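You operate a simulated robot arm through the tools that you are given. There is no shell and no other tool.

You run a simulated two-armed robot. Do the job below in one go: nothing can be reset, and whatever is moved stays where it is left.

Task
Free the stub from the flaring block and rack it by its end.
Fine: screw back, yoke aside, clamp loose, in that order; sound flare in the green rack, split in the red.

It is judged by the outcome, as a careful person would: the job done as asked, and still so three seconds after it is handed in. It fails if anything else is knocked over, pushed out of place, dropped, spilled or broken.

Robot
Two 7-joint arms with four-finger grippers on one trunk that stands fixed in place. Base frame: the origin is at the foot of the trunk, x ahead of it, y to its left, z up. Readings come in cm, degrees, newtons and seconds.
The left shoulder is at [4, 18.1, 125.4], the right one opposite. With the tool pointing down near the work surface each hand reaches from about 26 to 82 cm from the base axis, measured 20 degrees to its own side. Payload 3.67 kg a hand.
The TCP of each hand is the grasp point between the finger pads, 2.8 cm short of the fingertips. In the tool frame z runs along the fingers and y along their closing line. The gripper opens to 11.2 cm; its body begins 7.3 cm behind the TCP.
Orientation is that of the tool frame in the base frame, as a unit quaternion [x, y, z, w]. With the fingers straight down and closing along the base's y, the tool's x points along the base's -x, its y along +y and its z along -z.

Tools
- The arms move only by the tool step_arm. It takes "left_plan", "right_plan" or both (then of equal length, played together; a hand with none holds still); each is a list of rows, each a list of 7 numbers: the shift along the tool's x, y, z in cm, then the turn, a rotation vector about the tool's x, y, z in degrees, then the finger opening in cm, from 0 to 11.2. In form: [[tx, ty, tz, wx, wy, wz, jaw], ...]. A call has 1 to 20 rows; each row is the pose to reach, as a shift and turn from the pose commanded when the call began, along the tool's axes at that moment. Rows are played at 5 a second. More than 5 cm and 8.6 degrees between two rows, or a gripper value outside its range, and nothing of the call is played. Where a pose cannot be reached the arm comes as near as it can. A force on the tool above 40 N (or 10 N above the force at the start of the call, whichever is more), or a blocked arm, ends the call early, and 0.2 s more pass. The fingers move at their own pace (about 7.24 cm/s each) and stop on an object; they squeeze with about 44 N. The grip force told is the motor's: it shows also when the fingers shut on nothing. Time passes only in rows, and 0.2 s behind the last, so rows that repeat a pose let the fingers close. It gives the time, the measured TCP pose, the force on the tool (base axes), the opening and the grip force at its end, in the units of the frame above (readings bear some noise), with the torque about the TCP (base axes, N m) and any sound that the robot's microphone picked up, and new pictures: "show" is both (left out), scene, wrist or none (wrist: the cameras of the hands that moved).
- Cameras (640 x 400 px; columns grow to the right, rows downward): "scene" is now at [10.16, -4.4, 150.12]; the picture's right is [-0.48, -0.88, 0.00], its down [-0.36, 0.20, -0.91] and it looks along [0.80, -0.44, -0.41] (base axes); focal length 314 px, centre (320, 200). "left" rides on the left gripper at [6, 1.8, -10.4] in its tool frame; the picture's right is [-0.29, 0.96, 0.00], its down [-0.80, -0.24, -0.55] and it looks along [-0.53, -0.16, 0.83] (tool axes); focal length 234 px, centre (320, 200). "right" rides on the right gripper at [6, -1.8, -10.4] in its tool frame; the picture's right is [0.29, 0.96, 0.00], its down [-0.80, 0.24, -0.55] and it looks along [-0.53, 0.16, 0.83] (tool axes); focal length 234 px, centre (320, 200). There is no depth. A picture from a camera that has moved, and an enlarged one, comes with that camera's place and axes in the base frame and with its lens.
- move_column(by): moves the trunk up (or, below 0, down) by that many cm; the arms and the scene camera ride with it, the base frame stays. It gives what a move gives, with no picture.
- aim_head(pan, tilt): turns the head with the scene camera to pan (to the left, within 86 degrees either way) and tilt (down, from -29 to 69), counted from straight ahead of the robot. It gives what a move gives, and a new picture of the scene camera.
- zoom(camera, box): a new picture of the part [left, top, right, bottom] of that camera's present view, enlarged. It takes no simulated time.
- job_done(): hands the job in; it is judged then, once.

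Nothing tells you positions but the pictures and the camera data. Unless the task says otherwise, let go and move clear before handing in.

The tools are called after "Call:" by a JSON object that holds its "fn" and its "kwargs". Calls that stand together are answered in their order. step_arm: Moves the arms, as the interface text tells. Its arguments: {"type":"object","properties":{"left_plan":{"type":"array","items":{"type":"array","items":{"type":"number"}}},"right_plan":{"type":"array","items":{"type":"array","items":{"type":"number"}}},"show":{"type":"string","enum":["both","scene","wrist","none"]}},"required":[]} The other tools are called the same way: move_column (by) moves the trunk up or down; aim_head (pan, tilt) turns the head that bears the scene camera; zoom (camera, box) takes an enlarged picture of a part of a camera's view; job_done () hands the job in.

At the start:

```text
clock: 0.0
left_eef_pos: [42.91, -0.45, 129.79]
left_tcp_rot: [-0.002, 1.0, 0.0, 0.0]
left_contact_force: [0.7, 0.2, -0.2]
left_wrist_torque: [0.01, -0.01, -0.02]
left_gripper_width: 11.23
left_gripper_force: 0.2
right_eef_pos: [34.29, -37.34, 134.98]
right_tcp_rot: [0.0, 1.0, 0.0, 0.0]
right_contact_force: [0.4, -0.1, 0.4]
right_wrist_torque: [-0.02, 0.0, -0.01]
right_gripper_width: 11.19
right_gripper_force: 0.1
trunk travel left (down, up): [-37.5, 13.9]
head pan, tilt (commanded): [-28.5, 24.2]
```

scene: 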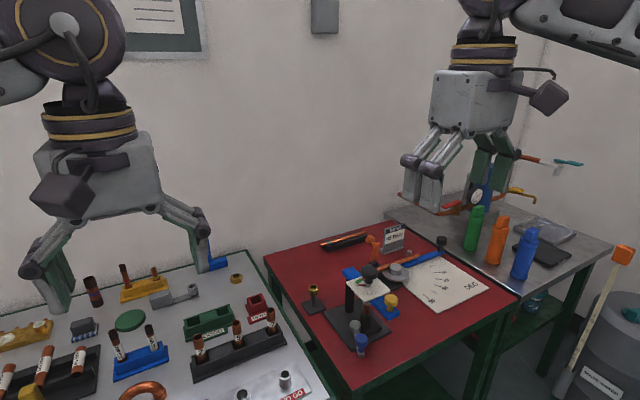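
right: 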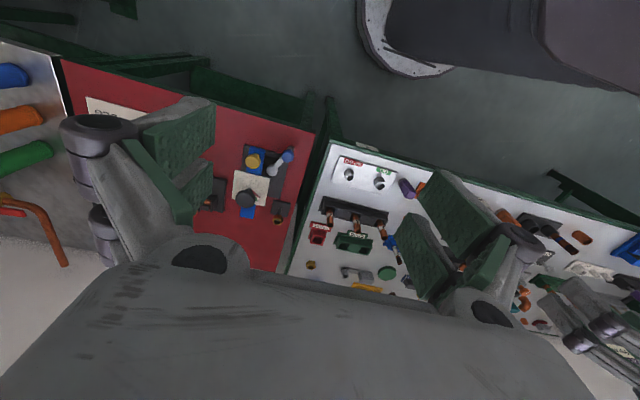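
left: 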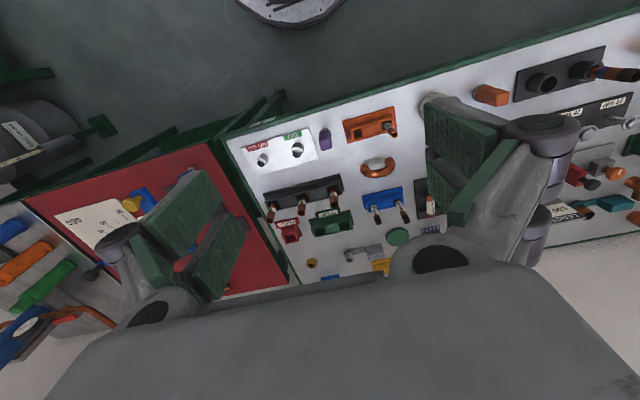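

I see a red bench with a flaring tool (white yoke, blue base) on the right and a white bench with racks, including small green and red racks. I'll look closer before moving.

Call:
{"fn": "zoom", "kwargs": {"camera": "scene", "box": [260, 210, 520, 380]}}

Call:
{"fn": "zoom", "kwargs": {"camera": "scene", "box": [80, 250, 340, 400]}}

Call:
{"fn": "zoom", "kwargs": {"camera": "right", "box": [180, 120, 420, 300]}}

Call:
{"fn": "zoom", "kwargs": {"camera": "left", "box": [220, 80, 460, 300]}}

```text
2.35 times, centred on (390, 295) of scene
camera zoom: at [10.16, -4.4, 150.12], right [-0.48, -0.88, 0.0], down [-0.36, 0.2, -0.91], along [0.8, -0.44, -0.41], focal length 740 px, centre (155, -24)
```

zoom: 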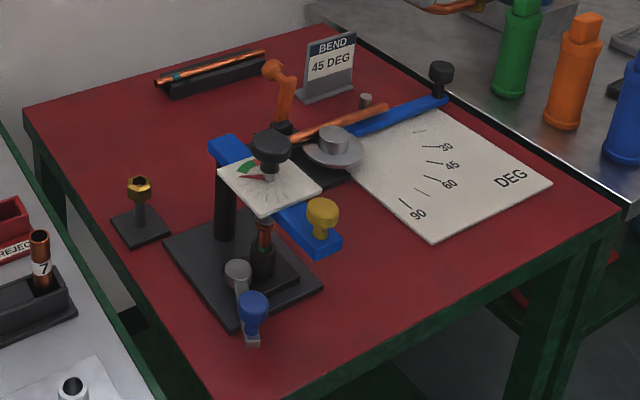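

```text
2.46 times, centred on (210, 325) of scene
camera zoom: at [10.16, -4.4, 150.12], right [-0.48, -0.88, 0.0], down [-0.36, 0.2, -0.91], along [0.8, -0.44, -0.41], focal length 774 px, centre (591, -108)
```

zoom: 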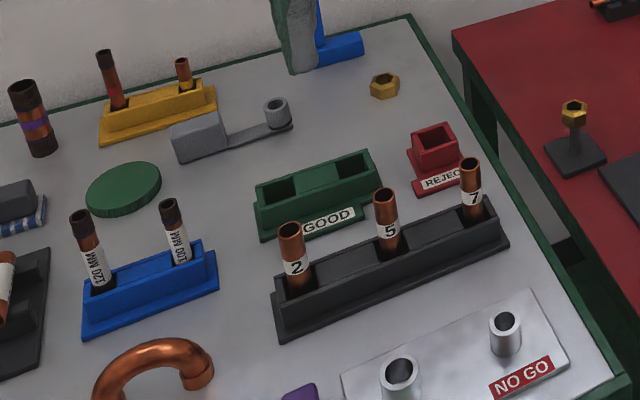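

```text
2.22 times, centred on (300, 210) of right
camera zoom: at [28.26, -39.24, 145.5], right [-0.29, 0.96, 0.0], down [0.8, 0.24, 0.55], along [0.53, 0.16, -0.83], focal length 520 px, centre (364, 178)
```

zoom: 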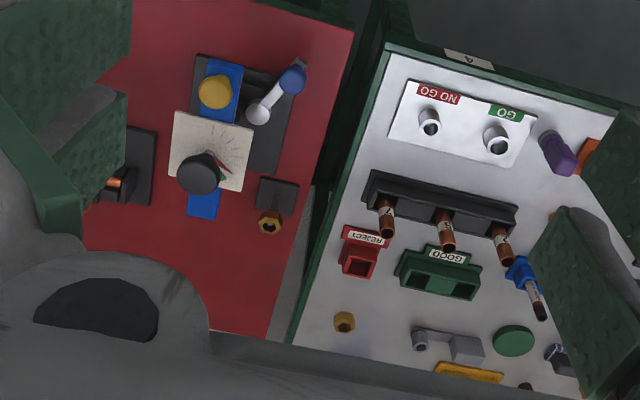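

```text
1.82 times, centred on (340, 190) of left
camera zoom: at [36.94, 1.5, 140.19], right [0.29, 0.96, 0.0], down [0.8, -0.24, 0.55], along [0.53, -0.16, -0.83], focal length 426 px, centre (284, 218)
```

zoom: 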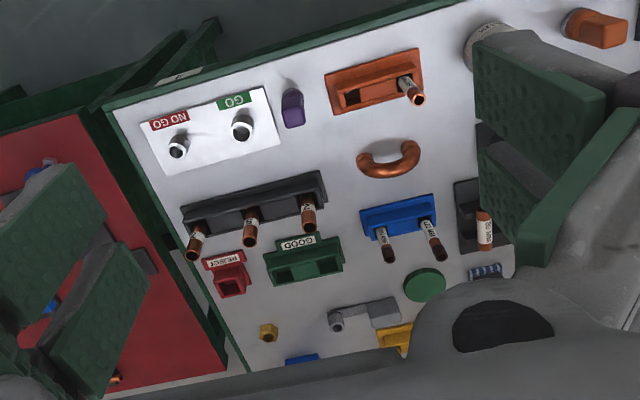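

The flaring block has a black knob over a dial on a blue yoke arm, a yellow knob on the other end, and a blue-capped clamp lever. I'll zoom closer to understand each mechanism.

Call:
{"fn": "zoom", "kwargs": {"camera": "scene", "box": [320, 255, 410, 355]}}

Call:
{"fn": "zoom", "kwargs": {"camera": "right", "box": [220, 130, 310, 220]}}

Call:
{"fn": "aim_head", "kwargs": {"pan": -28.5, "tilt": 45}}

```text
4.00 times, centred on (365, 305) of scene
camera zoom: at [10.16, -4.4, 150.12], right [-0.48, -0.88, 0.0], down [-0.36, 0.2, -0.91], along [0.8, -0.44, -0.41], focal length 1257 px, centre (140, -220)
```

zoom: 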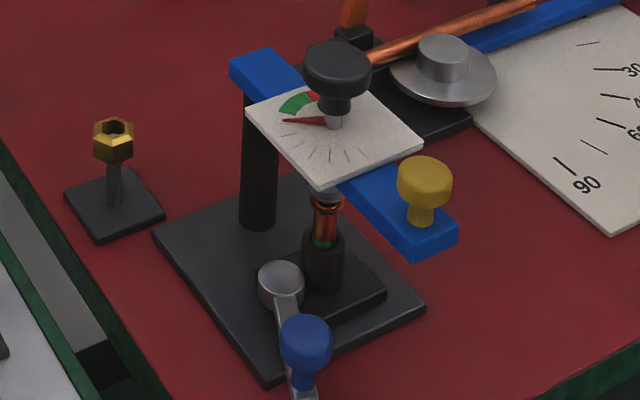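

```text
4.44 times, centred on (265, 175) of right
camera zoom: at [28.26, -39.24, 145.5], right [-0.29, 0.96, 0.0], down [0.8, 0.24, 0.55], along [0.53, 0.16, -0.83], focal length 1041 px, centre (564, 311)
```

zoom: 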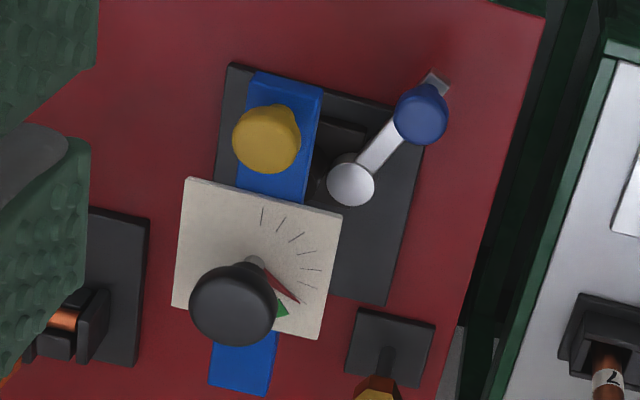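

```text
clock: 0.8
left_eef_pos: [42.93, -0.4, 129.83]
left_tcp_rot: [0.0, 1.0, 0.0, 0.0]
left_contact_force: [-0.2, -0.2, 0.7]
left_wrist_torque: [0.02, 0.01, 0.02]
left_gripper_width: 11.19
left_gripper_force: 0.0
right_eef_pos: [34.21, -37.2, 135.04]
right_tcp_rot: [0.0, 1.0, 0.0, 0.0]
right_contact_force: [0.1, -0.6, 0.1]
right_wrist_torque: [-0.01, 0.01, 0.03]
right_gripper_width: 11.2
right_gripper_force: 0.0
trunk travel left (down, up): [-37.5, 13.9]
head pan, tilt (commanded): [-28.5, 45.0]
camera scene: at [9.19, -3.87, 146.93], right [-0.48, -0.88, 0.0], down [-0.62, 0.34, -0.71], along [0.62, -0.34, -0.71], focal length 314 px, centre (320, 200)
```

scene: 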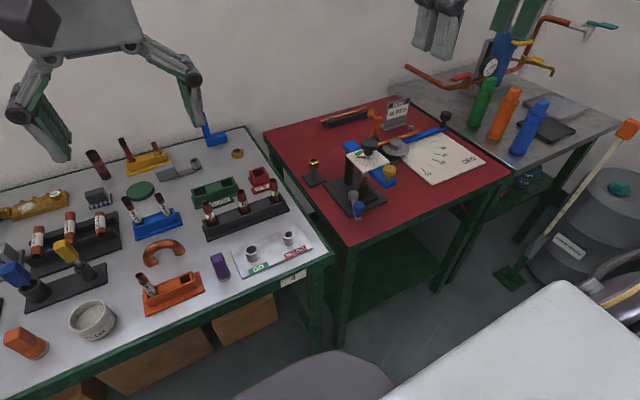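

The black screw knob is at about (61,-47,101.5), the yellow yoke grip at about (54,-47,97.5), the clamp lever grip at about (55,-40,86), and the red and green racks at about (86,-23,82) and (84,-5,84). I need finer pictures of the dial, lever and stub.

Call:
{"fn": "zoom", "kwargs": {"camera": "scene", "box": [335, 125, 405, 225]}}

Call:
{"fn": "zoom", "kwargs": {"camera": "scene", "box": [344, 136, 394, 176]}}

Call:
{"fn": "zoom", "kwargs": {"camera": "right", "box": [225, 165, 285, 210]}}

Call:
{"fn": "zoom", "kwargs": {"camera": "scene", "box": [330, 170, 390, 225]}}

Call:
{"fn": "zoom", "kwargs": {"camera": "scene", "box": [180, 140, 320, 280]}}

```text
4.00 times, centred on (370, 175) of scene
camera zoom: at [9.19, -3.87, 146.93], right [-0.48, -0.88, 0.0], down [-0.62, 0.34, -0.71], along [0.62, -0.34, -0.71], focal length 1257 px, centre (120, 300)
```

zoom: 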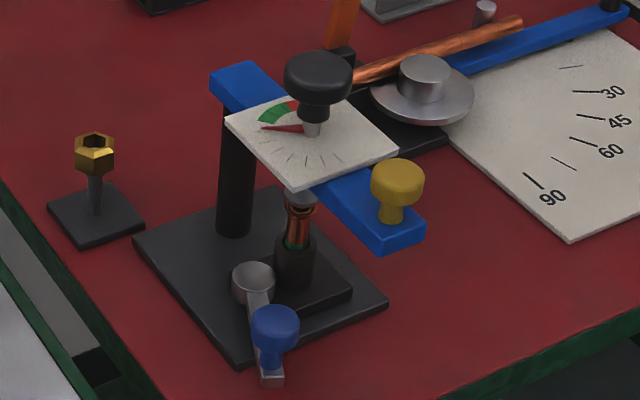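

```text
10.00 times, centred on (369, 156) of scene
camera zoom: at [9.19, -3.87, 146.93], right [-0.48, -0.88, 0.0], down [-0.62, 0.34, -0.71], along [0.62, -0.34, -0.71], focal length 3143 px, centre (-170, 640)
```

zoom: 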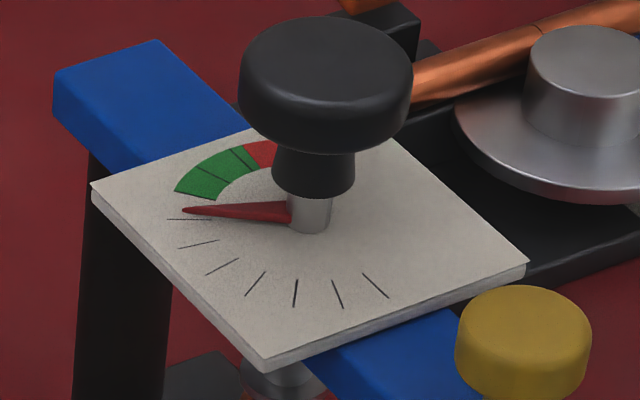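

```text
8.89 times, centred on (255, 188) of right
camera zoom: at [28.26, -39.24, 145.5], right [-0.29, 0.96, 0.0], down [0.8, 0.24, 0.55], along [0.53, 0.16, -0.83], focal length 2082 px, centre (898, 311)
```

zoom: 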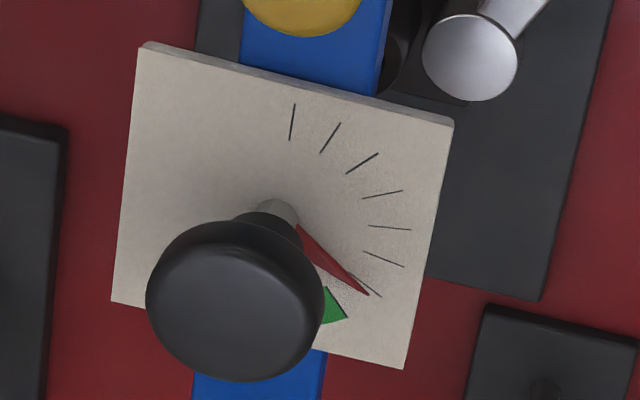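

```text
7.27 times, centred on (360, 198) of scene
camera zoom: at [9.19, -3.87, 146.93], right [-0.48, -0.88, 0.0], down [-0.62, 0.34, -0.71], along [0.62, -0.34, -0.71], focal length 2286 px, centre (29, 218)
```

zoom: 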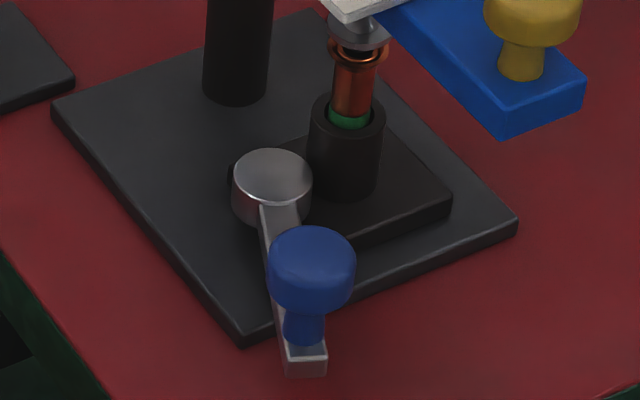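

```text
2.86 times, centred on (250, 210) of scene
camera zoom: at [9.19, -3.87, 146.93], right [-0.48, -0.88, 0.0], down [-0.62, 0.34, -0.71], along [0.62, -0.34, -0.71], focal length 898 px, centre (520, 171)
```

zoom: 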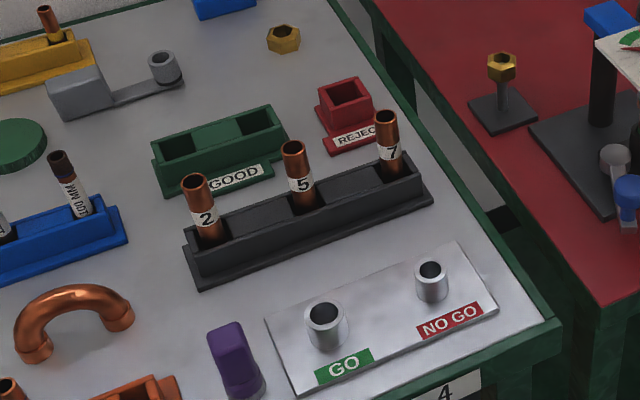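

The dial ticks run counter-clockwise away from the needle toward a start tick, and green/red lie clockwise, so backing off should be counter-clockwise from above. I'll bring the right hand above the black knob, pre-turned clockwise to leave room for unscrewing.

Call:
{"fn": "step_arm", "kwargs": {"right_plan": [[-2.97, -1.08, 2.55, 0, 0, 6.67, 11.2], [-5.93, -2.15, 5.1, 0, 0, 13.33, 11.2], [-8.9, -3.23, 7.65, 0, 0, 20, 11.2], [-11.87, -4.3, 10.2, 0, 0, 26.67, 11.2], [-14.83, -5.38, 12.75, 0, 0, 33.33, 11.2], [-17.8, -6.45, 15.3, 0, 0, 40, 11.2], [-20.77, -7.53, 17.85, 0, 0, 46.67, 11.2], [-23.73, -8.6, 20.4, 0, 0, 53.33, 11.2], [-26.7, -9.68, 22.95, 0, 0, 60, 11.2], [-26.7, -9.68, 22.95, 0, 0, 60, 11.2]], "show": "both"}}

```text
clock: 3.0
left_eef_pos: [42.69, -0.36, 129.87]
left_tcp_rot: [-0.002, 1.0, 0.0, 0.0]
left_contact_force: [-1.0, -1.2, 0.3]
left_wrist_torque: [-0.02, -0.02, 0.0]
left_gripper_width: 11.2
left_gripper_force: 0.1
right_eef_pos: [60.91, -47.0, 112.13]
right_tcp_rot: [0.501, 0.865, 0.001, 0.0]
right_contact_force: [-0.5, 0.5, -0.1]
right_wrist_torque: [0.01, -0.02, 0.02]
right_gripper_width: 11.21
right_gripper_force: 0.1
trunk travel left (down, up): [-37.5, 13.9]
head pan, tilt (commanded): [-28.5, 45.0]
camera scene: at [9.1, -3.86, 146.94], right [-0.48, -0.88, 0.0], down [-0.62, 0.34, -0.71], along [0.62, -0.34, -0.71], focal length 314 px, centre (320, 200)
camera right: at [56.34, -42.83, 122.65], right [0.69, 0.73, 0.0], down [0.61, -0.57, 0.55], along [0.4, -0.38, -0.83], focal length 234 px, centre (320, 200)
```

scene: 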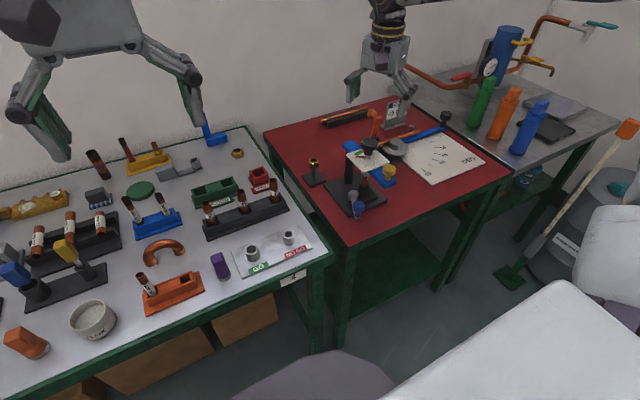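
right: 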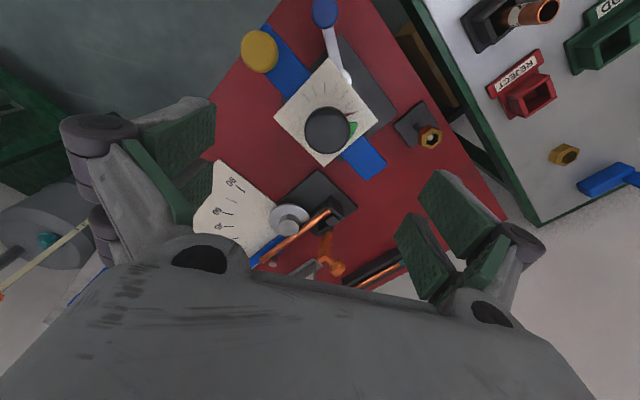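

The hand is now above the device. I'll zoom on the wrist and scene views to refine the knob location and heights.

Call:
{"fn": "zoom", "kwargs": {"camera": "right", "box": [270, 60, 410, 190]}}

Call:
{"fn": "zoom", "kwargs": {"camera": "scene", "box": [340, 60, 430, 200]}}

```text
3.08 times, centred on (340, 125) of right
camera zoom: at [56.34, -42.83, 122.65], right [0.69, 0.73, 0.0], down [0.61, -0.57, 0.55], along [0.4, -0.38, -0.83], focal length 720 px, centre (258, 431)
```

zoom: 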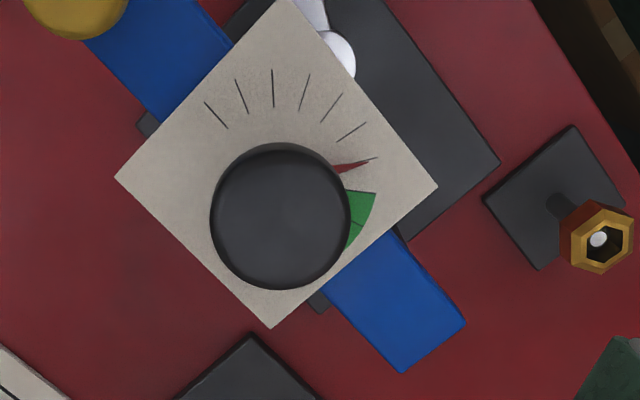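

```text
2.86 times, centred on (385, 130) of scene
camera zoom: at [9.1, -3.86, 146.94], right [-0.48, -0.88, 0.0], down [-0.62, 0.34, -0.71], along [0.62, -0.34, -0.71], focal length 898 px, centre (134, 400)
```

zoom: 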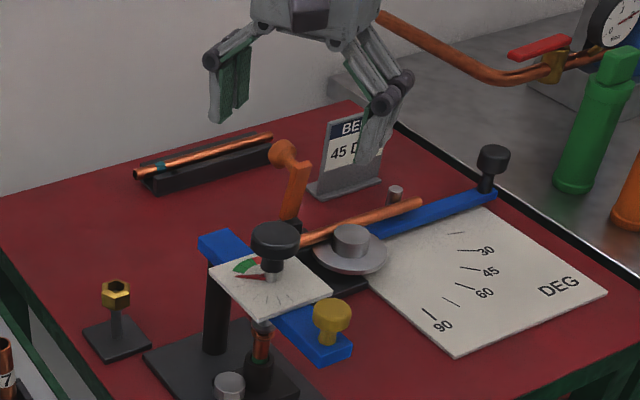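

The knob centre is near (61.5,-46.6), its top about z 101.2 and the dial about z 96.6. I'll come down around it with open fingers.

Call:
{"fn": "step_arm", "kwargs": {"right_plan": [[0.0, 0.35, 4, 0, 0, 0, 11.2], [0.0, 0.69, 8, 0, 0, 0, 11.2], [0.0, 0.69, 10.9, 0, 0, 0, 11.2], [0.0, 0.69, 10.9, 0, 0, 0, 11.2]], "show": "both"}}

Call:
{"fn": "zoom", "kwargs": {"camera": "scene", "box": [330, 100, 420, 190]}}

```text
clock: 4.0
left_eef_pos: [42.92, -0.43, 129.82]
left_tcp_rot: [-0.001, 1.0, 0.0, 0.0]
left_contact_force: [0.1, -0.1, 0.1]
left_wrist_torque: [0.03, 0.03, 0.0]
left_gripper_width: 11.24
left_gripper_force: 0.1
right_eef_pos: [61.68, -46.63, 101.21]
right_tcp_rot: [0.5, 0.866, 0.0, 0.001]
right_contact_force: [0.5, -0.2, 0.2]
right_wrist_torque: [-0.04, -0.01, 0.03]
right_gripper_width: 11.17
right_gripper_force: 0.1
trunk travel left (down, up): [-37.5, 13.9]
head pan, tilt (commanded): [-28.5, 45.0]
camera scene: at [9.21, -3.86, 146.93], right [-0.48, -0.88, 0.0], down [-0.62, 0.34, -0.71], along [0.62, -0.34, -0.71], focal length 314 px, centre (320, 200)
camera right: at [57.02, -42.59, 111.61], right [0.69, 0.73, 0.0], down [0.61, -0.57, 0.55], along [0.4, -0.38, -0.83], focal length 234 px, centre (320, 200)
```

scene: 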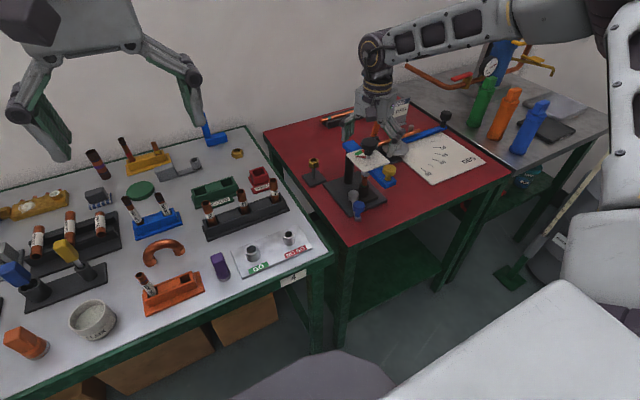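
right: 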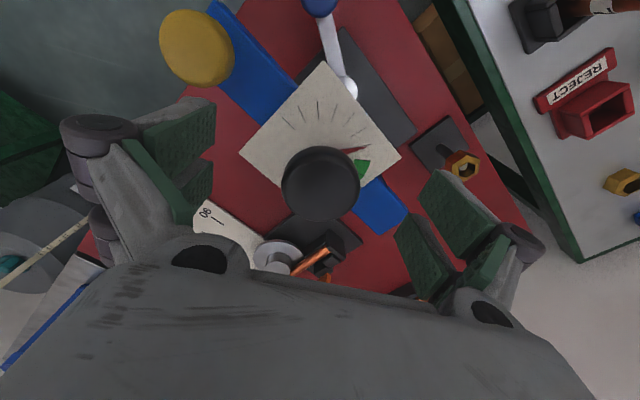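

```text
4.44 times, centred on (375, 145) of scene
camera zoom: at [9.21, -3.86, 146.93], right [-0.48, -0.88, 0.0], down [-0.62, 0.34, -0.71], along [0.62, -0.34, -0.71], focal length 1397 px, centre (76, 444)
```

zoom: 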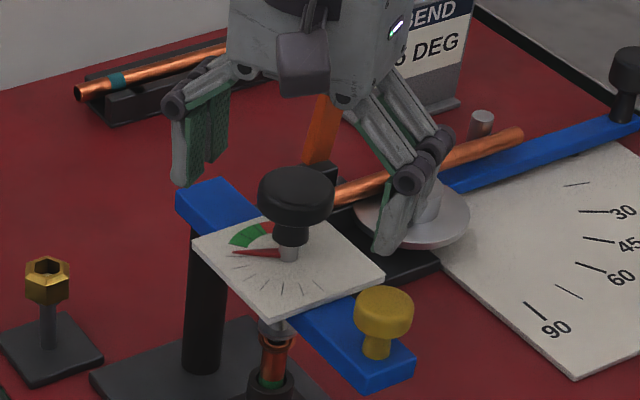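

The knob is centred between the open fingers, with the tips clear of the dial. Closing on it now.

Call:
{"fn": "step_arm", "kwargs": {"right_plan": [[0, 0, 0, 0, 0, 0, 2], [0, 0, 0, 0, 0, 0, 2], [0, 0, 0, 0, 0, 0, 2], [0, 0, 0, 0, 0, 0, 2], [0, 0, 0, 0, 0, 0, 2]], "show": "both"}}

Call:
{"fn": "zoom", "kwargs": {"camera": "scene", "box": [330, 100, 420, 190]}}

```text
clock: 5.2
left_eef_pos: [42.97, -0.36, 129.76]
left_tcp_rot: [-0.002, 1.0, -0.001, 0.0]
left_contact_force: [-0.9, 0.2, 0.1]
left_wrist_torque: [0.02, 0.02, 0.0]
left_gripper_width: 11.24
left_gripper_force: 0.1
right_eef_pos: [61.8, -46.64, 101.14]
right_tcp_rot: [0.5, 0.866, 0.0, 0.0]
right_contact_force: [6.3, 3.4, 1.9]
right_wrist_torque: [0.19, -0.2, 0.03]
right_gripper_width: 4.25
right_gripper_force: 45.7
trunk travel left (down, up): [-37.5, 13.9]
head pan, tilt (commanded): [-28.5, 45.0]
camera scene: at [9.29, -3.81, 146.92], right [-0.48, -0.88, 0.0], down [-0.62, 0.34, -0.71], along [0.62, -0.34, -0.71], focal length 314 px, centre (320, 200)
camera right: at [57.13, -42.51, 111.67], right [0.68, 0.73, 0.0], down [0.61, -0.57, 0.55], along [0.4, -0.38, -0.83], focal length 234 px, centre (320, 200)
```

scene: 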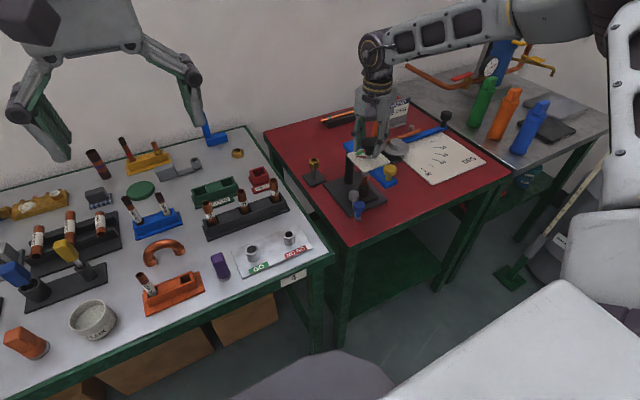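
right: 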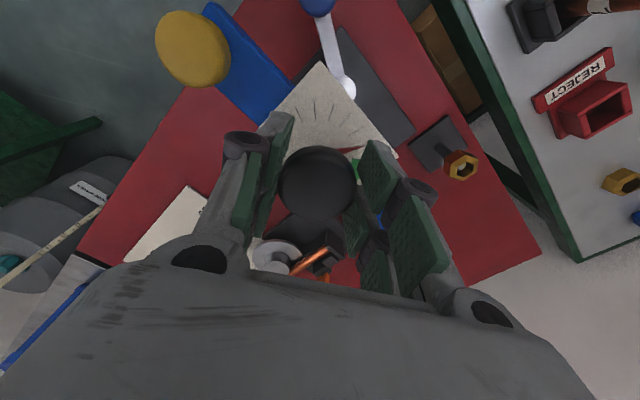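

```text
4.44 times, centred on (375, 145) of scene
camera zoom: at [9.29, -3.81, 146.92], right [-0.48, -0.88, 0.0], down [-0.62, 0.34, -0.71], along [0.62, -0.34, -0.71], focal length 1397 px, centre (76, 444)
```

zoom: 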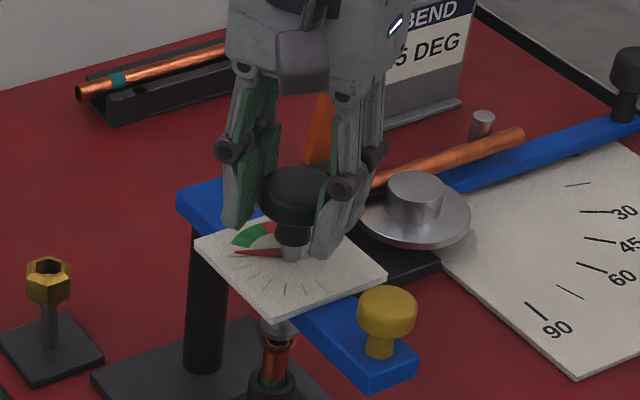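

The grip on the knob is firm. I'll test a small counter-clockwise turn (about 15°) and check the needle and cone.

Call:
{"fn": "step_arm", "kwargs": {"right_plan": [[0, 0.25, 0, 0, 0, -4, 2], [0, 0.25, 0, 0, 0, -8, 2], [0, 0.25, 0, 0, 0, -12, 2], [0, 0.25, 0, 0, 0, -16, 2], [0, 0.25, 0, 0, 0, -16, 2]], "show": "wrist"}}

Call:
{"fn": "zoom", "kwargs": {"camera": "scene", "box": [335, 130, 405, 190]}}

```text
clock: 6.4
left_eef_pos: [42.85, -0.52, 129.95]
left_tcp_rot: [0.0, 1.0, 0.0, 0.002]
left_contact_force: [0.8, 1.0, -0.6]
left_wrist_torque: [0.0, 0.0, 0.0]
left_gripper_width: 11.23
left_gripper_force: 0.1
right_eef_pos: [61.64, -46.65, 101.29]
right_tcp_rot: [0.374, 0.927, -0.001, 0.001]
right_contact_force: [-2.9, -11.8, 12.8]
right_wrist_torque: [0.26, 0.83, -0.07]
right_gripper_width: 4.28
right_gripper_force: 45.0
trunk travel left (down, up): [-37.5, 13.9]
head pan, tilt (commanded): [-28.5, 45.0]
camera right: at [56.03, -43.93, 111.66], right [0.46, 0.89, 0.0], down [0.74, -0.38, 0.56], along [0.49, -0.25, -0.83], focal length 234 px, centre (320, 200)
```

right: 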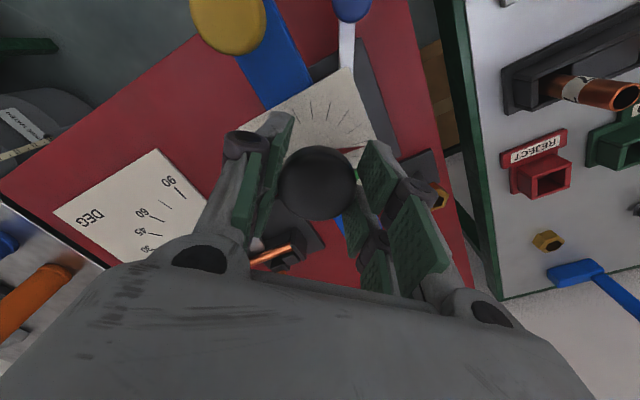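

```text
6.67 times, centred on (370, 160) of scene
camera zoom: at [9.01, -3.97, 146.94], right [-0.48, -0.88, 0.0], down [-0.62, 0.34, -0.71], along [0.62, -0.34, -0.71], focal length 2095 px, centre (-13, 467)
```

zoom: 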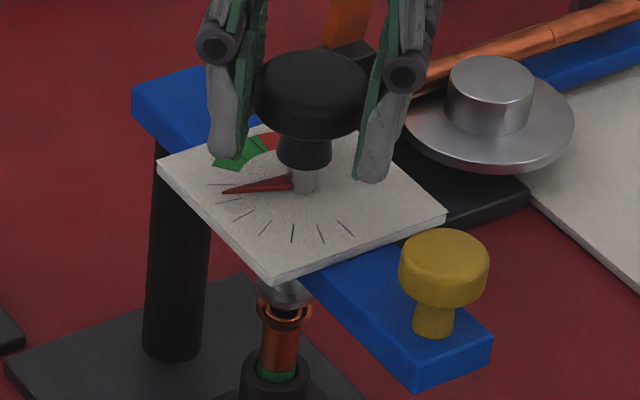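

The needle followed counter-clockwise and the screw is pushing the hand up, so this is the raising direction. I'll go on turning while following the rise.

Call:
{"fn": "step_arm", "kwargs": {"right_plan": [[-0.08, -0.12, -0.25, 0, 0, -6, 2], [-0.08, -0.12, -0.32, 0, 0, -12, 2], [-0.08, -0.12, -0.39, 0, 0, -18, 2], [-0.08, -0.12, -0.46, 0, 0, -24, 2], [-0.08, -0.12, -0.46, 0, 0, -24, 2]], "show": "wrist"}}

Call:
{"fn": "zoom", "kwargs": {"camera": "scene", "box": [335, 130, 405, 190]}}

```text
clock: 7.6
left_eef_pos: [42.91, -0.66, 129.81]
left_tcp_rot: [-0.001, 1.0, 0.001, 0.0]
left_contact_force: [0.1, -0.7, -0.7]
left_wrist_torque: [0.04, -0.01, 0.03]
left_gripper_width: 11.22
left_gripper_force: 0.0
right_eef_pos: [61.58, -46.83, 101.29]
right_tcp_rot: [0.173, 0.985, 0.001, -0.004]
right_contact_force: [-14.8, -3.0, -25.3]
right_wrist_torque: [-0.13, 0.02, -0.03]
right_gripper_width: 4.24
right_gripper_force: 45.2
trunk travel left (down, up): [-37.5, 13.9]
head pan, tilt (commanded): [-28.5, 45.0]
camera right: at [55.34, -46.65, 111.72], right [0.06, 1.0, 0.0], down [0.84, -0.05, 0.55], along [0.55, -0.03, -0.84], focal length 234 px, centre (320, 200)
```

right: 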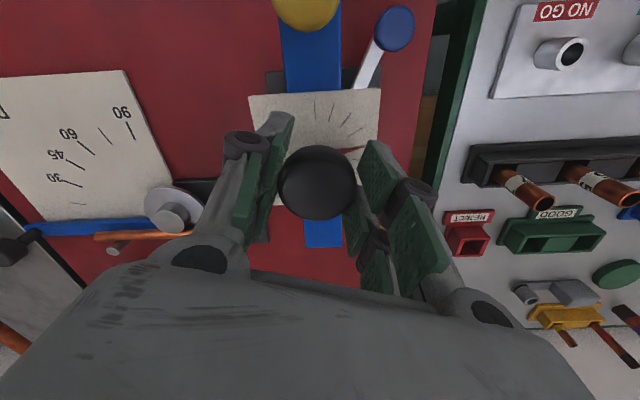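

```text
6.67 times, centred on (370, 160) of scene
camera zoom: at [9.23, -4.12, 146.9], right [-0.48, -0.88, 0.0], down [-0.62, 0.34, -0.71], along [0.62, -0.34, -0.71], focal length 2095 px, centre (-13, 467)
```

zoom: 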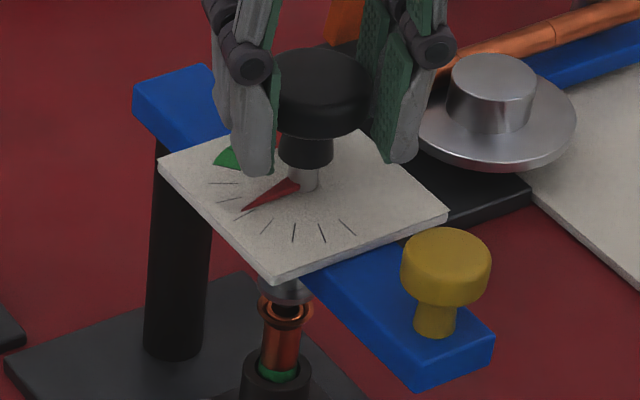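

The knob turns in place (little rise) and the needle is walking back along the ticks. I'll relax the upward bias and continue turning.

Call:
{"fn": "step_arm", "kwargs": {"right_plan": [[0.15, -0.08, 0.33, 0, 0, -5, 2], [0.15, -0.08, 0.33, 0, 0, -11, 2], [0.15, -0.08, 0.32, 0, 0, -17, 2], [0.15, -0.08, 0.31, 0, 0, -23, 2], [0.15, -0.08, 0.3, 0, 0, -28, 2], [0.15, -0.08, 0.3, 0, 0, -28, 2]], "show": "wrist"}}

Call:
{"fn": "zoom", "kwargs": {"camera": "scene", "box": [335, 130, 405, 190]}}

```text
clock: 9.0
left_eef_pos: [42.79, -1.04, 129.79]
left_tcp_rot: [0.0, 1.0, 0.001, -0.001]
left_contact_force: [0.1, -0.8, 0.3]
left_wrist_torque: [0.03, -0.05, -0.01]
left_gripper_width: 11.2
left_gripper_force: 0.0
right_eef_pos: [61.16, -47.15, 100.66]
right_tcp_rot: [-0.069, 0.998, 0.002, -0.004]
right_contact_force: [-15.0, -3.9, -28.7]
right_wrist_torque: [-0.04, 0.37, 0.03]
right_gripper_width: 4.28
right_gripper_force: 45.4
trunk travel left (down, up): [-37.5, 13.9]
head pan, tilt (commanded): [-28.5, 45.0]
camera right: at [55.61, -49.9, 111.21], right [-0.42, 0.91, 0.01], down [0.76, 0.35, 0.55], along [0.49, 0.23, -0.84], focal length 234 px, centre (320, 200)
```

right: 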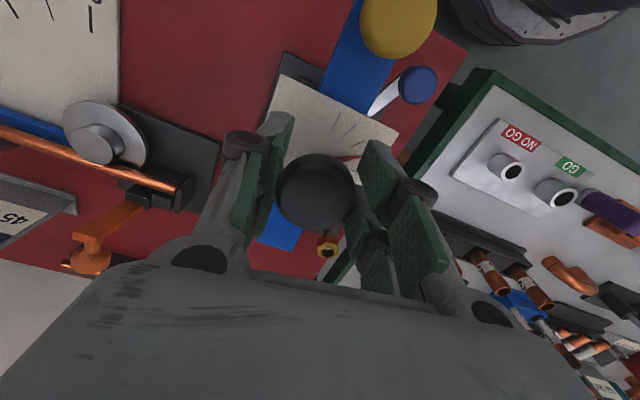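

```text
6.67 times, centred on (370, 160) of scene
camera zoom: at [9.12, -4.4, 146.88], right [-0.48, -0.88, 0.0], down [-0.62, 0.34, -0.71], along [0.62, -0.34, -0.71], focal length 2095 px, centre (-13, 467)
```

zoom: 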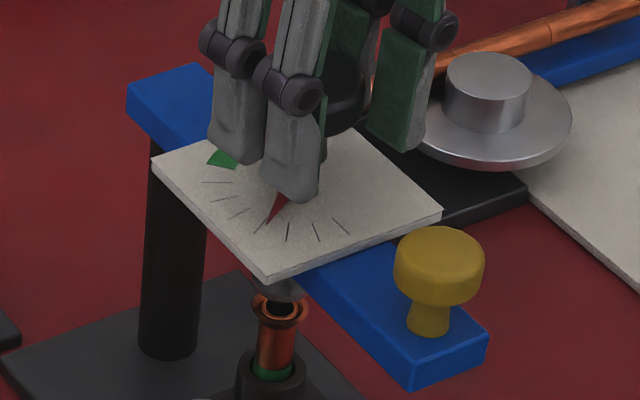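

The needle has moved back through several ticks, but the hand is feeling a downward and sideways pull. I'll look closely at the cone/flare gap and the knob before turning further.

Call:
{"fn": "zoom", "kwargs": {"camera": "scene", "box": [345, 165, 385, 195]}}

Call:
{"fn": "zoom", "kwargs": {"camera": "scene", "box": [345, 130, 395, 170]}}

Call:
{"fn": "zoom", "kwargs": {"camera": "right", "box": [240, 80, 440, 280]}}

```text
13.33 times, centred on (365, 180) of scene
camera zoom: at [9.12, -4.4, 146.88], right [-0.48, -0.88, 0.0], down [-0.62, 0.34, -0.71], along [0.62, -0.34, -0.71], focal length 4191 px, centre (-280, 467)
```

zoom: 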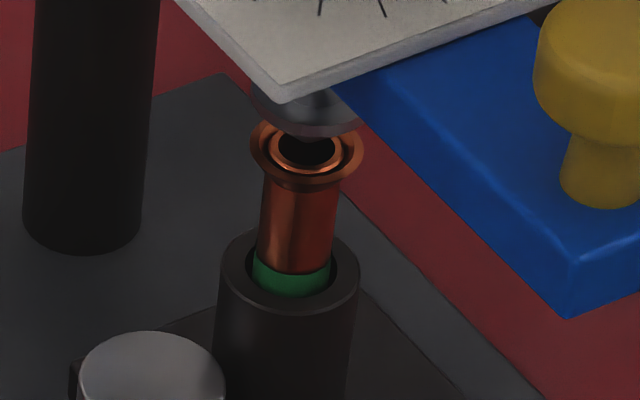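

```text
10.00 times, centred on (370, 150) of scene
camera zoom: at [9.12, -4.4, 146.88], right [-0.48, -0.88, 0.0], down [-0.62, 0.34, -0.71], along [0.62, -0.34, -0.71], focal length 3143 px, centre (-180, 700)
```

zoom: 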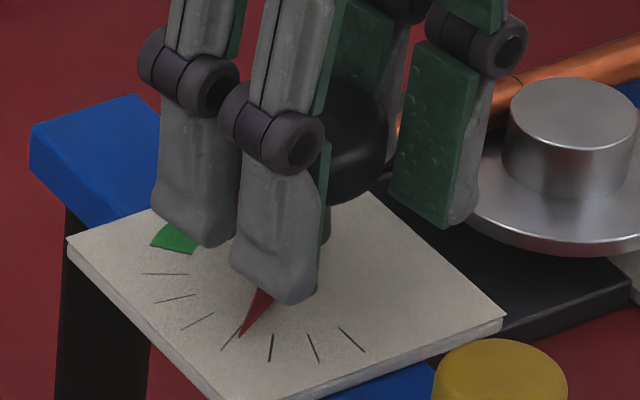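

```text
2.00 times, centred on (340, 180) of right
camera zoom: at [55.61, -49.9, 111.21], right [-0.42, 0.91, 0.01], down [0.76, 0.35, 0.55], along [0.49, 0.23, -0.84], focal length 468 px, centre (280, 240)
```

zoom: 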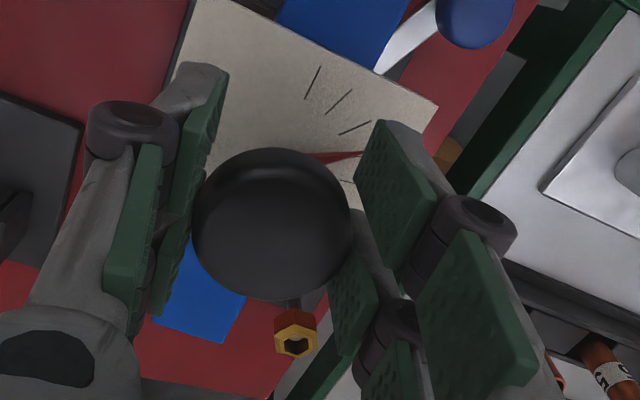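

The cone looks lifted off the flare already, but the dial still shows three ticks to go. I'll release, re-centre and regrip to shed the built-up side load.

Call:
{"fn": "step_arm", "kwargs": {"right_plan": [[0, 0, 0, 0, 0, 0, 8], [0, 0, 0, 0, 0, 0, 11.2], [0, 0, 0, 0, 0, 0, 11.2], [0, 0, 0, 0, 0, 0, 11.2]], "show": "wrist"}}

Call:
{"fn": "zoom", "kwargs": {"camera": "scene", "box": [345, 130, 395, 170]}}

Call:
{"fn": "zoom", "kwargs": {"camera": "right", "box": [240, 80, 440, 280]}}

Call:
{"fn": "zoom", "kwargs": {"camera": "scene", "box": [345, 165, 385, 195]}}

```text
clock: 10.0
left_eef_pos: [42.95, -0.28, 129.79]
left_tcp_rot: [-0.001, 1.0, 0.0, 0.0]
left_contact_force: [-0.3, 0.0, -0.6]
left_wrist_torque: [-0.03, 0.02, -0.06]
left_gripper_width: 11.2
left_gripper_force: 0.1
right_eef_pos: [61.61, -46.72, 101.35]
right_tcp_rot: [-0.07, 0.998, 0.0, 0.0]
right_contact_force: [-0.5, 0.6, 0.2]
right_wrist_torque: [0.01, 0.0, 0.04]
right_gripper_width: 11.21
right_gripper_force: 0.1
trunk travel left (down, up): [-37.5, 13.9]
head pan, tilt (commanded): [-28.5, 45.0]
camera right: at [55.93, -49.39, 111.81], right [-0.42, 0.91, 0.0], down [0.76, 0.35, 0.55], along [0.5, 0.23, -0.83], focal length 234 px, centre (320, 200)
```

right: 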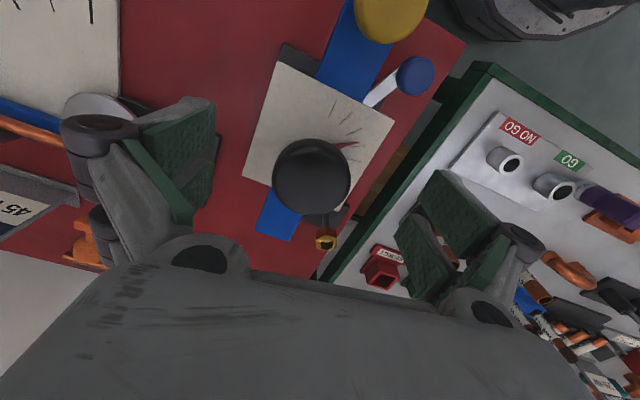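

```text
10.00 times, centred on (370, 150) of scene
camera zoom: at [9.21, -3.85, 146.93], right [-0.48, -0.88, 0.0], down [-0.62, 0.34, -0.71], along [0.62, -0.34, -0.71], focal length 3143 px, centre (-180, 700)
```

zoom: 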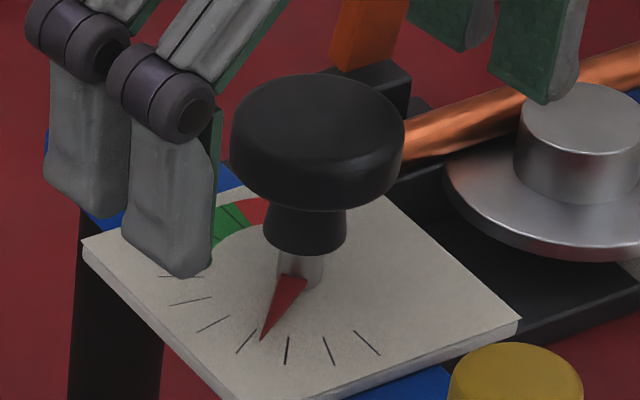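

```text
2.00 times, centred on (340, 180) of right
camera zoom: at [55.93, -49.39, 111.81], right [-0.42, 0.91, 0.0], down [0.76, 0.35, 0.55], along [0.5, 0.23, -0.83], focal length 468 px, centre (280, 240)
```

zoom: 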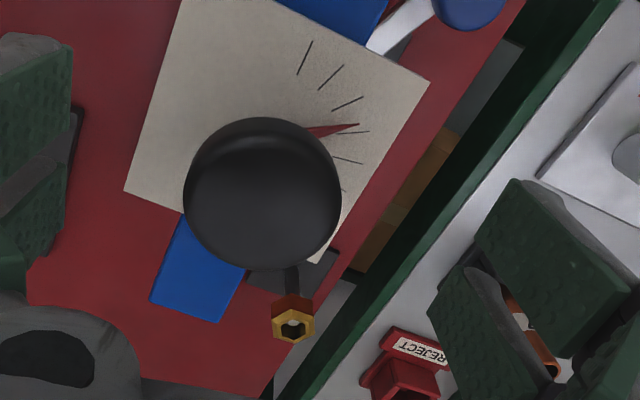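

```text
13.33 times, centred on (365, 180) of scene
camera zoom: at [9.21, -3.85, 146.93], right [-0.48, -0.88, 0.0], down [-0.62, 0.34, -0.71], along [0.62, -0.34, -0.71], focal length 4191 px, centre (-280, 467)
```

zoom: 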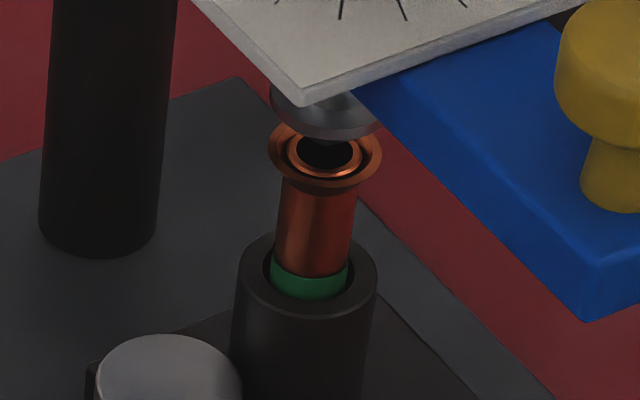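

Comparing the grip-centring data, the true knob axis is nearer (62.0,-47.0) with its top about z 100.4, so my first grip was off-centre and high. I'll turn the open hand back, re-centre, lower a bit and regrip.

Call:
{"fn": "step_arm", "kwargs": {"right_plan": [[-0.22, -0.2, 0, 0, 0, 7.5, 11.2], [-0.45, -0.42, 0, 0, 0, 15, 11.2], [-0.45, -0.42, 0, 0, 0, 22.5, 11.2], [-0.45, -0.42, 0, 0, 0, 30, 11.2], [-0.45, -0.42, 0, 0, 0, 37.5, 11.2], [-0.45, -0.42, 0, 0, 0, 45, 11.2], [-0.45, -0.42, 0.4, 0, 0, 53, 11.2], [-0.45, -0.42, 0.95, 0, 0, 53, 11.2], [-0.45, -0.42, 0.95, 0, 0, 53, 11.2]], "show": "wrist"}}

Call:
{"fn": "zoom", "kwargs": {"camera": "scene", "box": [335, 120, 405, 180]}}

```text
clock: 12.0
left_eef_pos: [42.82, -0.36, 129.8]
left_tcp_rot: [-0.001, 1.0, 0.0, 0.001]
left_contact_force: [-0.3, -0.5, 0.3]
left_wrist_torque: [-0.02, 0.0, 0.0]
left_gripper_width: 11.18
left_gripper_force: 0.1
right_eef_pos: [62.19, -46.96, 100.44]
right_tcp_rot: [0.383, 0.924, 0.0, 0.0]
right_contact_force: [0.5, -0.2, 0.3]
right_wrist_torque: [0.02, 0.01, -0.02]
right_gripper_width: 11.19
right_gripper_force: 0.1
trunk travel left (down, up): [-37.5, 13.9]
head pan, tilt (commanded): [-28.5, 45.0]
camera right: at [56.61, -44.17, 110.85], right [0.47, 0.88, 0.0], down [0.73, -0.39, 0.55], along [0.49, -0.26, -0.83], focal length 234 px, centre (320, 200)
```

right: 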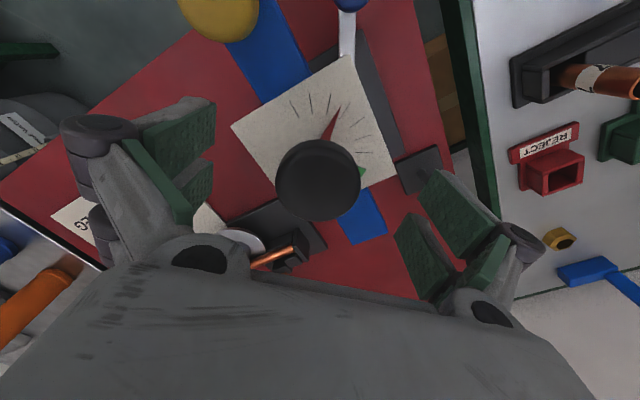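

```text
6.67 times, centred on (370, 150) of scene
camera zoom: at [9.19, -3.86, 146.93], right [-0.48, -0.88, 0.0], down [-0.62, 0.34, -0.71], along [0.62, -0.34, -0.71], focal length 2095 px, centre (-13, 533)
```

zoom: 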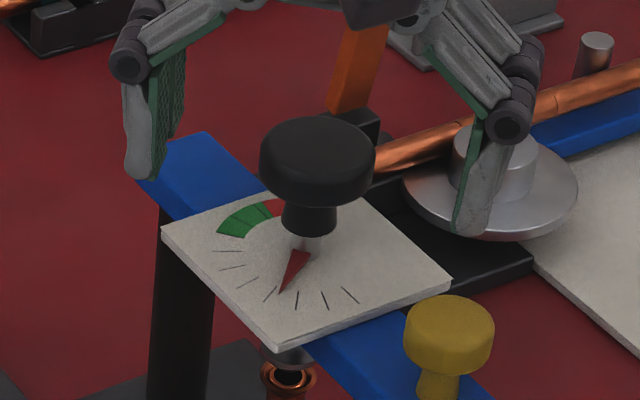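

The knob now sits centred under the palm. Closing and turning another ~53° counter-clockwise.

Call:
{"fn": "step_arm", "kwargs": {"right_plan": [[0, 0, 0, 0, 0, 0, 2], [0, 0, 0, 0, 0, 0, 2], [0, 0, 0, 0, 0, 0, 2], [0, 0, 0, 0, 0, 0, 2], [0, 0, 0, 0, 0, -5, 2], [0, 0, 0, 0, 0, -11, 2], [0, 0, 0, 0, 0, -17, 2], [0, 0, 0, 0, 0, -23, 2], [0, 0, 0, 0, 0, -28, 2], [0, 0, 0, 0, 0, -28, 2]], "show": "wrist"}}

Call:
{"fn": "zoom", "kwargs": {"camera": "scene", "box": [335, 130, 405, 190]}}

```text
clock: 14.2
left_eef_pos: [42.88, -0.61, 129.85]
left_tcp_rot: [0.0, 1.0, 0.0, 0.0]
left_contact_force: [-0.8, -0.3, 0.7]
left_wrist_torque: [0.0, 0.02, 0.03]
left_gripper_width: 11.2
left_gripper_force: 0.1
right_eef_pos: [62.13, -47.1, 100.3]
right_tcp_rot: [0.147, 0.989, 0.0, 0.0]
right_contact_force: [-3.3, -1.9, -1.1]
right_wrist_torque: [0.13, 0.18, -0.04]
right_gripper_width: 4.15
right_gripper_force: 45.3
trunk travel left (down, up): [-37.5, 13.9]
head pan, tilt (commanded): [-28.5, 45.0]
camera right: at [55.78, -47.16, 110.83], right [0.0, 1.0, 0.0], down [0.83, 0.0, 0.55], along [0.55, 0.0, -0.83], focal length 234 px, centre (320, 200)
```

right: 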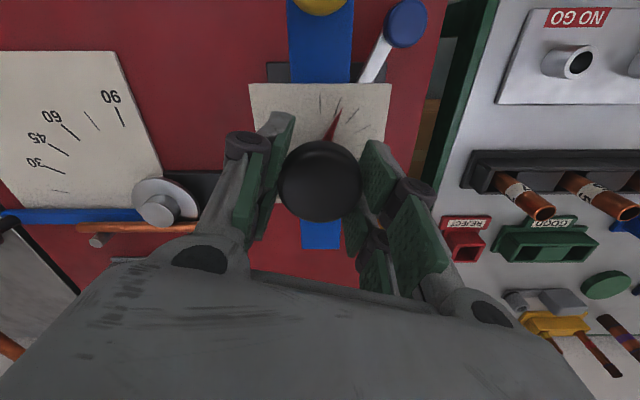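

```text
6.67 times, centred on (370, 160) of scene
camera zoom: at [9.17, -3.91, 146.93], right [-0.48, -0.88, 0.0], down [-0.62, 0.34, -0.71], along [0.62, -0.34, -0.71], focal length 2095 px, centre (-13, 467)
```

zoom: 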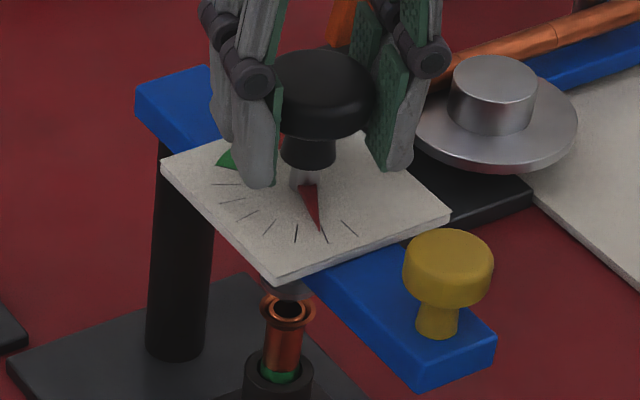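

Much cleaner: low side force and the needle is near the sixth tick. Continuing to the last tick.

Call:
{"fn": "step_arm", "kwargs": {"right_plan": [[0, 0, 0, 0, 0, -5, 2], [0, 0, 0, 0, 0, -10, 2], [0, 0, 0, 0, 0, -15, 2], [0, 0, 0, 0, 0, -20, 2], [0, 0, 0, 0, 0, -24, 2], [0, 0, 0, 0, 0, -24, 2]], "show": "wrist"}}

Call:
{"fn": "zoom", "kwargs": {"camera": "scene", "box": [335, 130, 405, 190]}}

Call:
{"fn": "zoom", "kwargs": {"camera": "right", "box": [220, 60, 420, 240]}}

```text
clock: 15.6
left_eef_pos: [42.92, -0.45, 129.82]
left_tcp_rot: [-0.002, 1.0, 0.0, 0.0]
left_contact_force: [0.2, 0.9, 0.9]
left_wrist_torque: [0.01, -0.04, 0.01]
left_gripper_width: 11.2
left_gripper_force: 0.0
right_eef_pos: [62.01, -46.98, 100.13]
right_tcp_rot: [-0.061, 0.998, 0.001, -0.002]
right_contact_force: [-3.0, -0.9, -1.5]
right_wrist_torque: [0.2, 0.38, 0.0]
right_gripper_width: 4.09
right_gripper_force: 44.8
trunk travel left (down, up): [-37.5, 13.9]
head pan, tilt (commanded): [-28.5, 45.0]
camera right: at [56.24, -49.68, 110.69], right [-0.4, 0.92, 0.0], down [0.76, 0.34, 0.55], along [0.5, 0.22, -0.83], focal length 234 px, centre (320, 200)
```

right: 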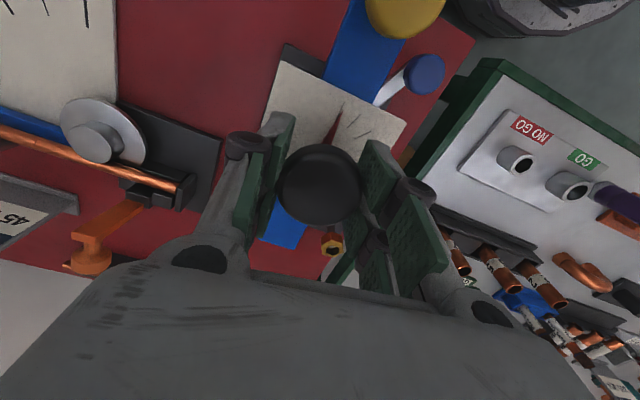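

```text
6.67 times, centred on (370, 160) of scene
camera zoom: at [9.17, -3.88, 146.92], right [-0.48, -0.88, 0.0], down [-0.62, 0.34, -0.71], along [0.62, -0.34, -0.71], focal length 2095 px, centre (-13, 467)
```

zoom: 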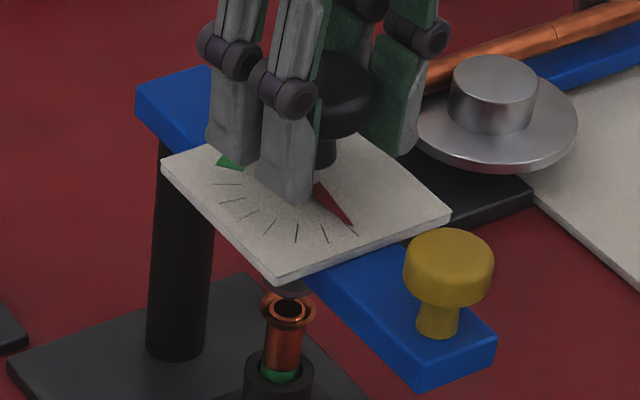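

```text
2.22 times, centred on (320, 150) of right
camera zoom: at [56.24, -49.68, 110.69], right [-0.4, 0.92, 0.0], down [0.76, 0.34, 0.55], along [0.5, 0.22, -0.83], focal length 520 px, centre (320, 311)
```

zoom: 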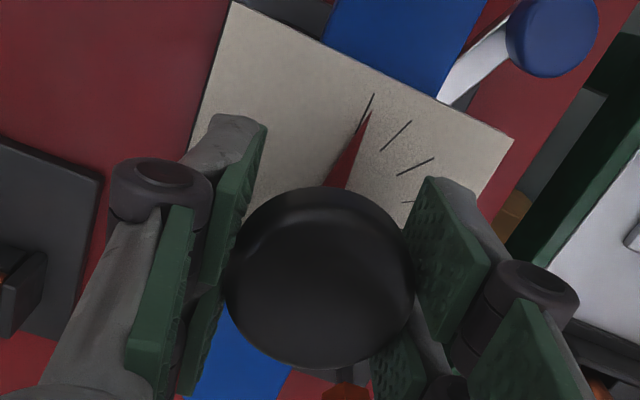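

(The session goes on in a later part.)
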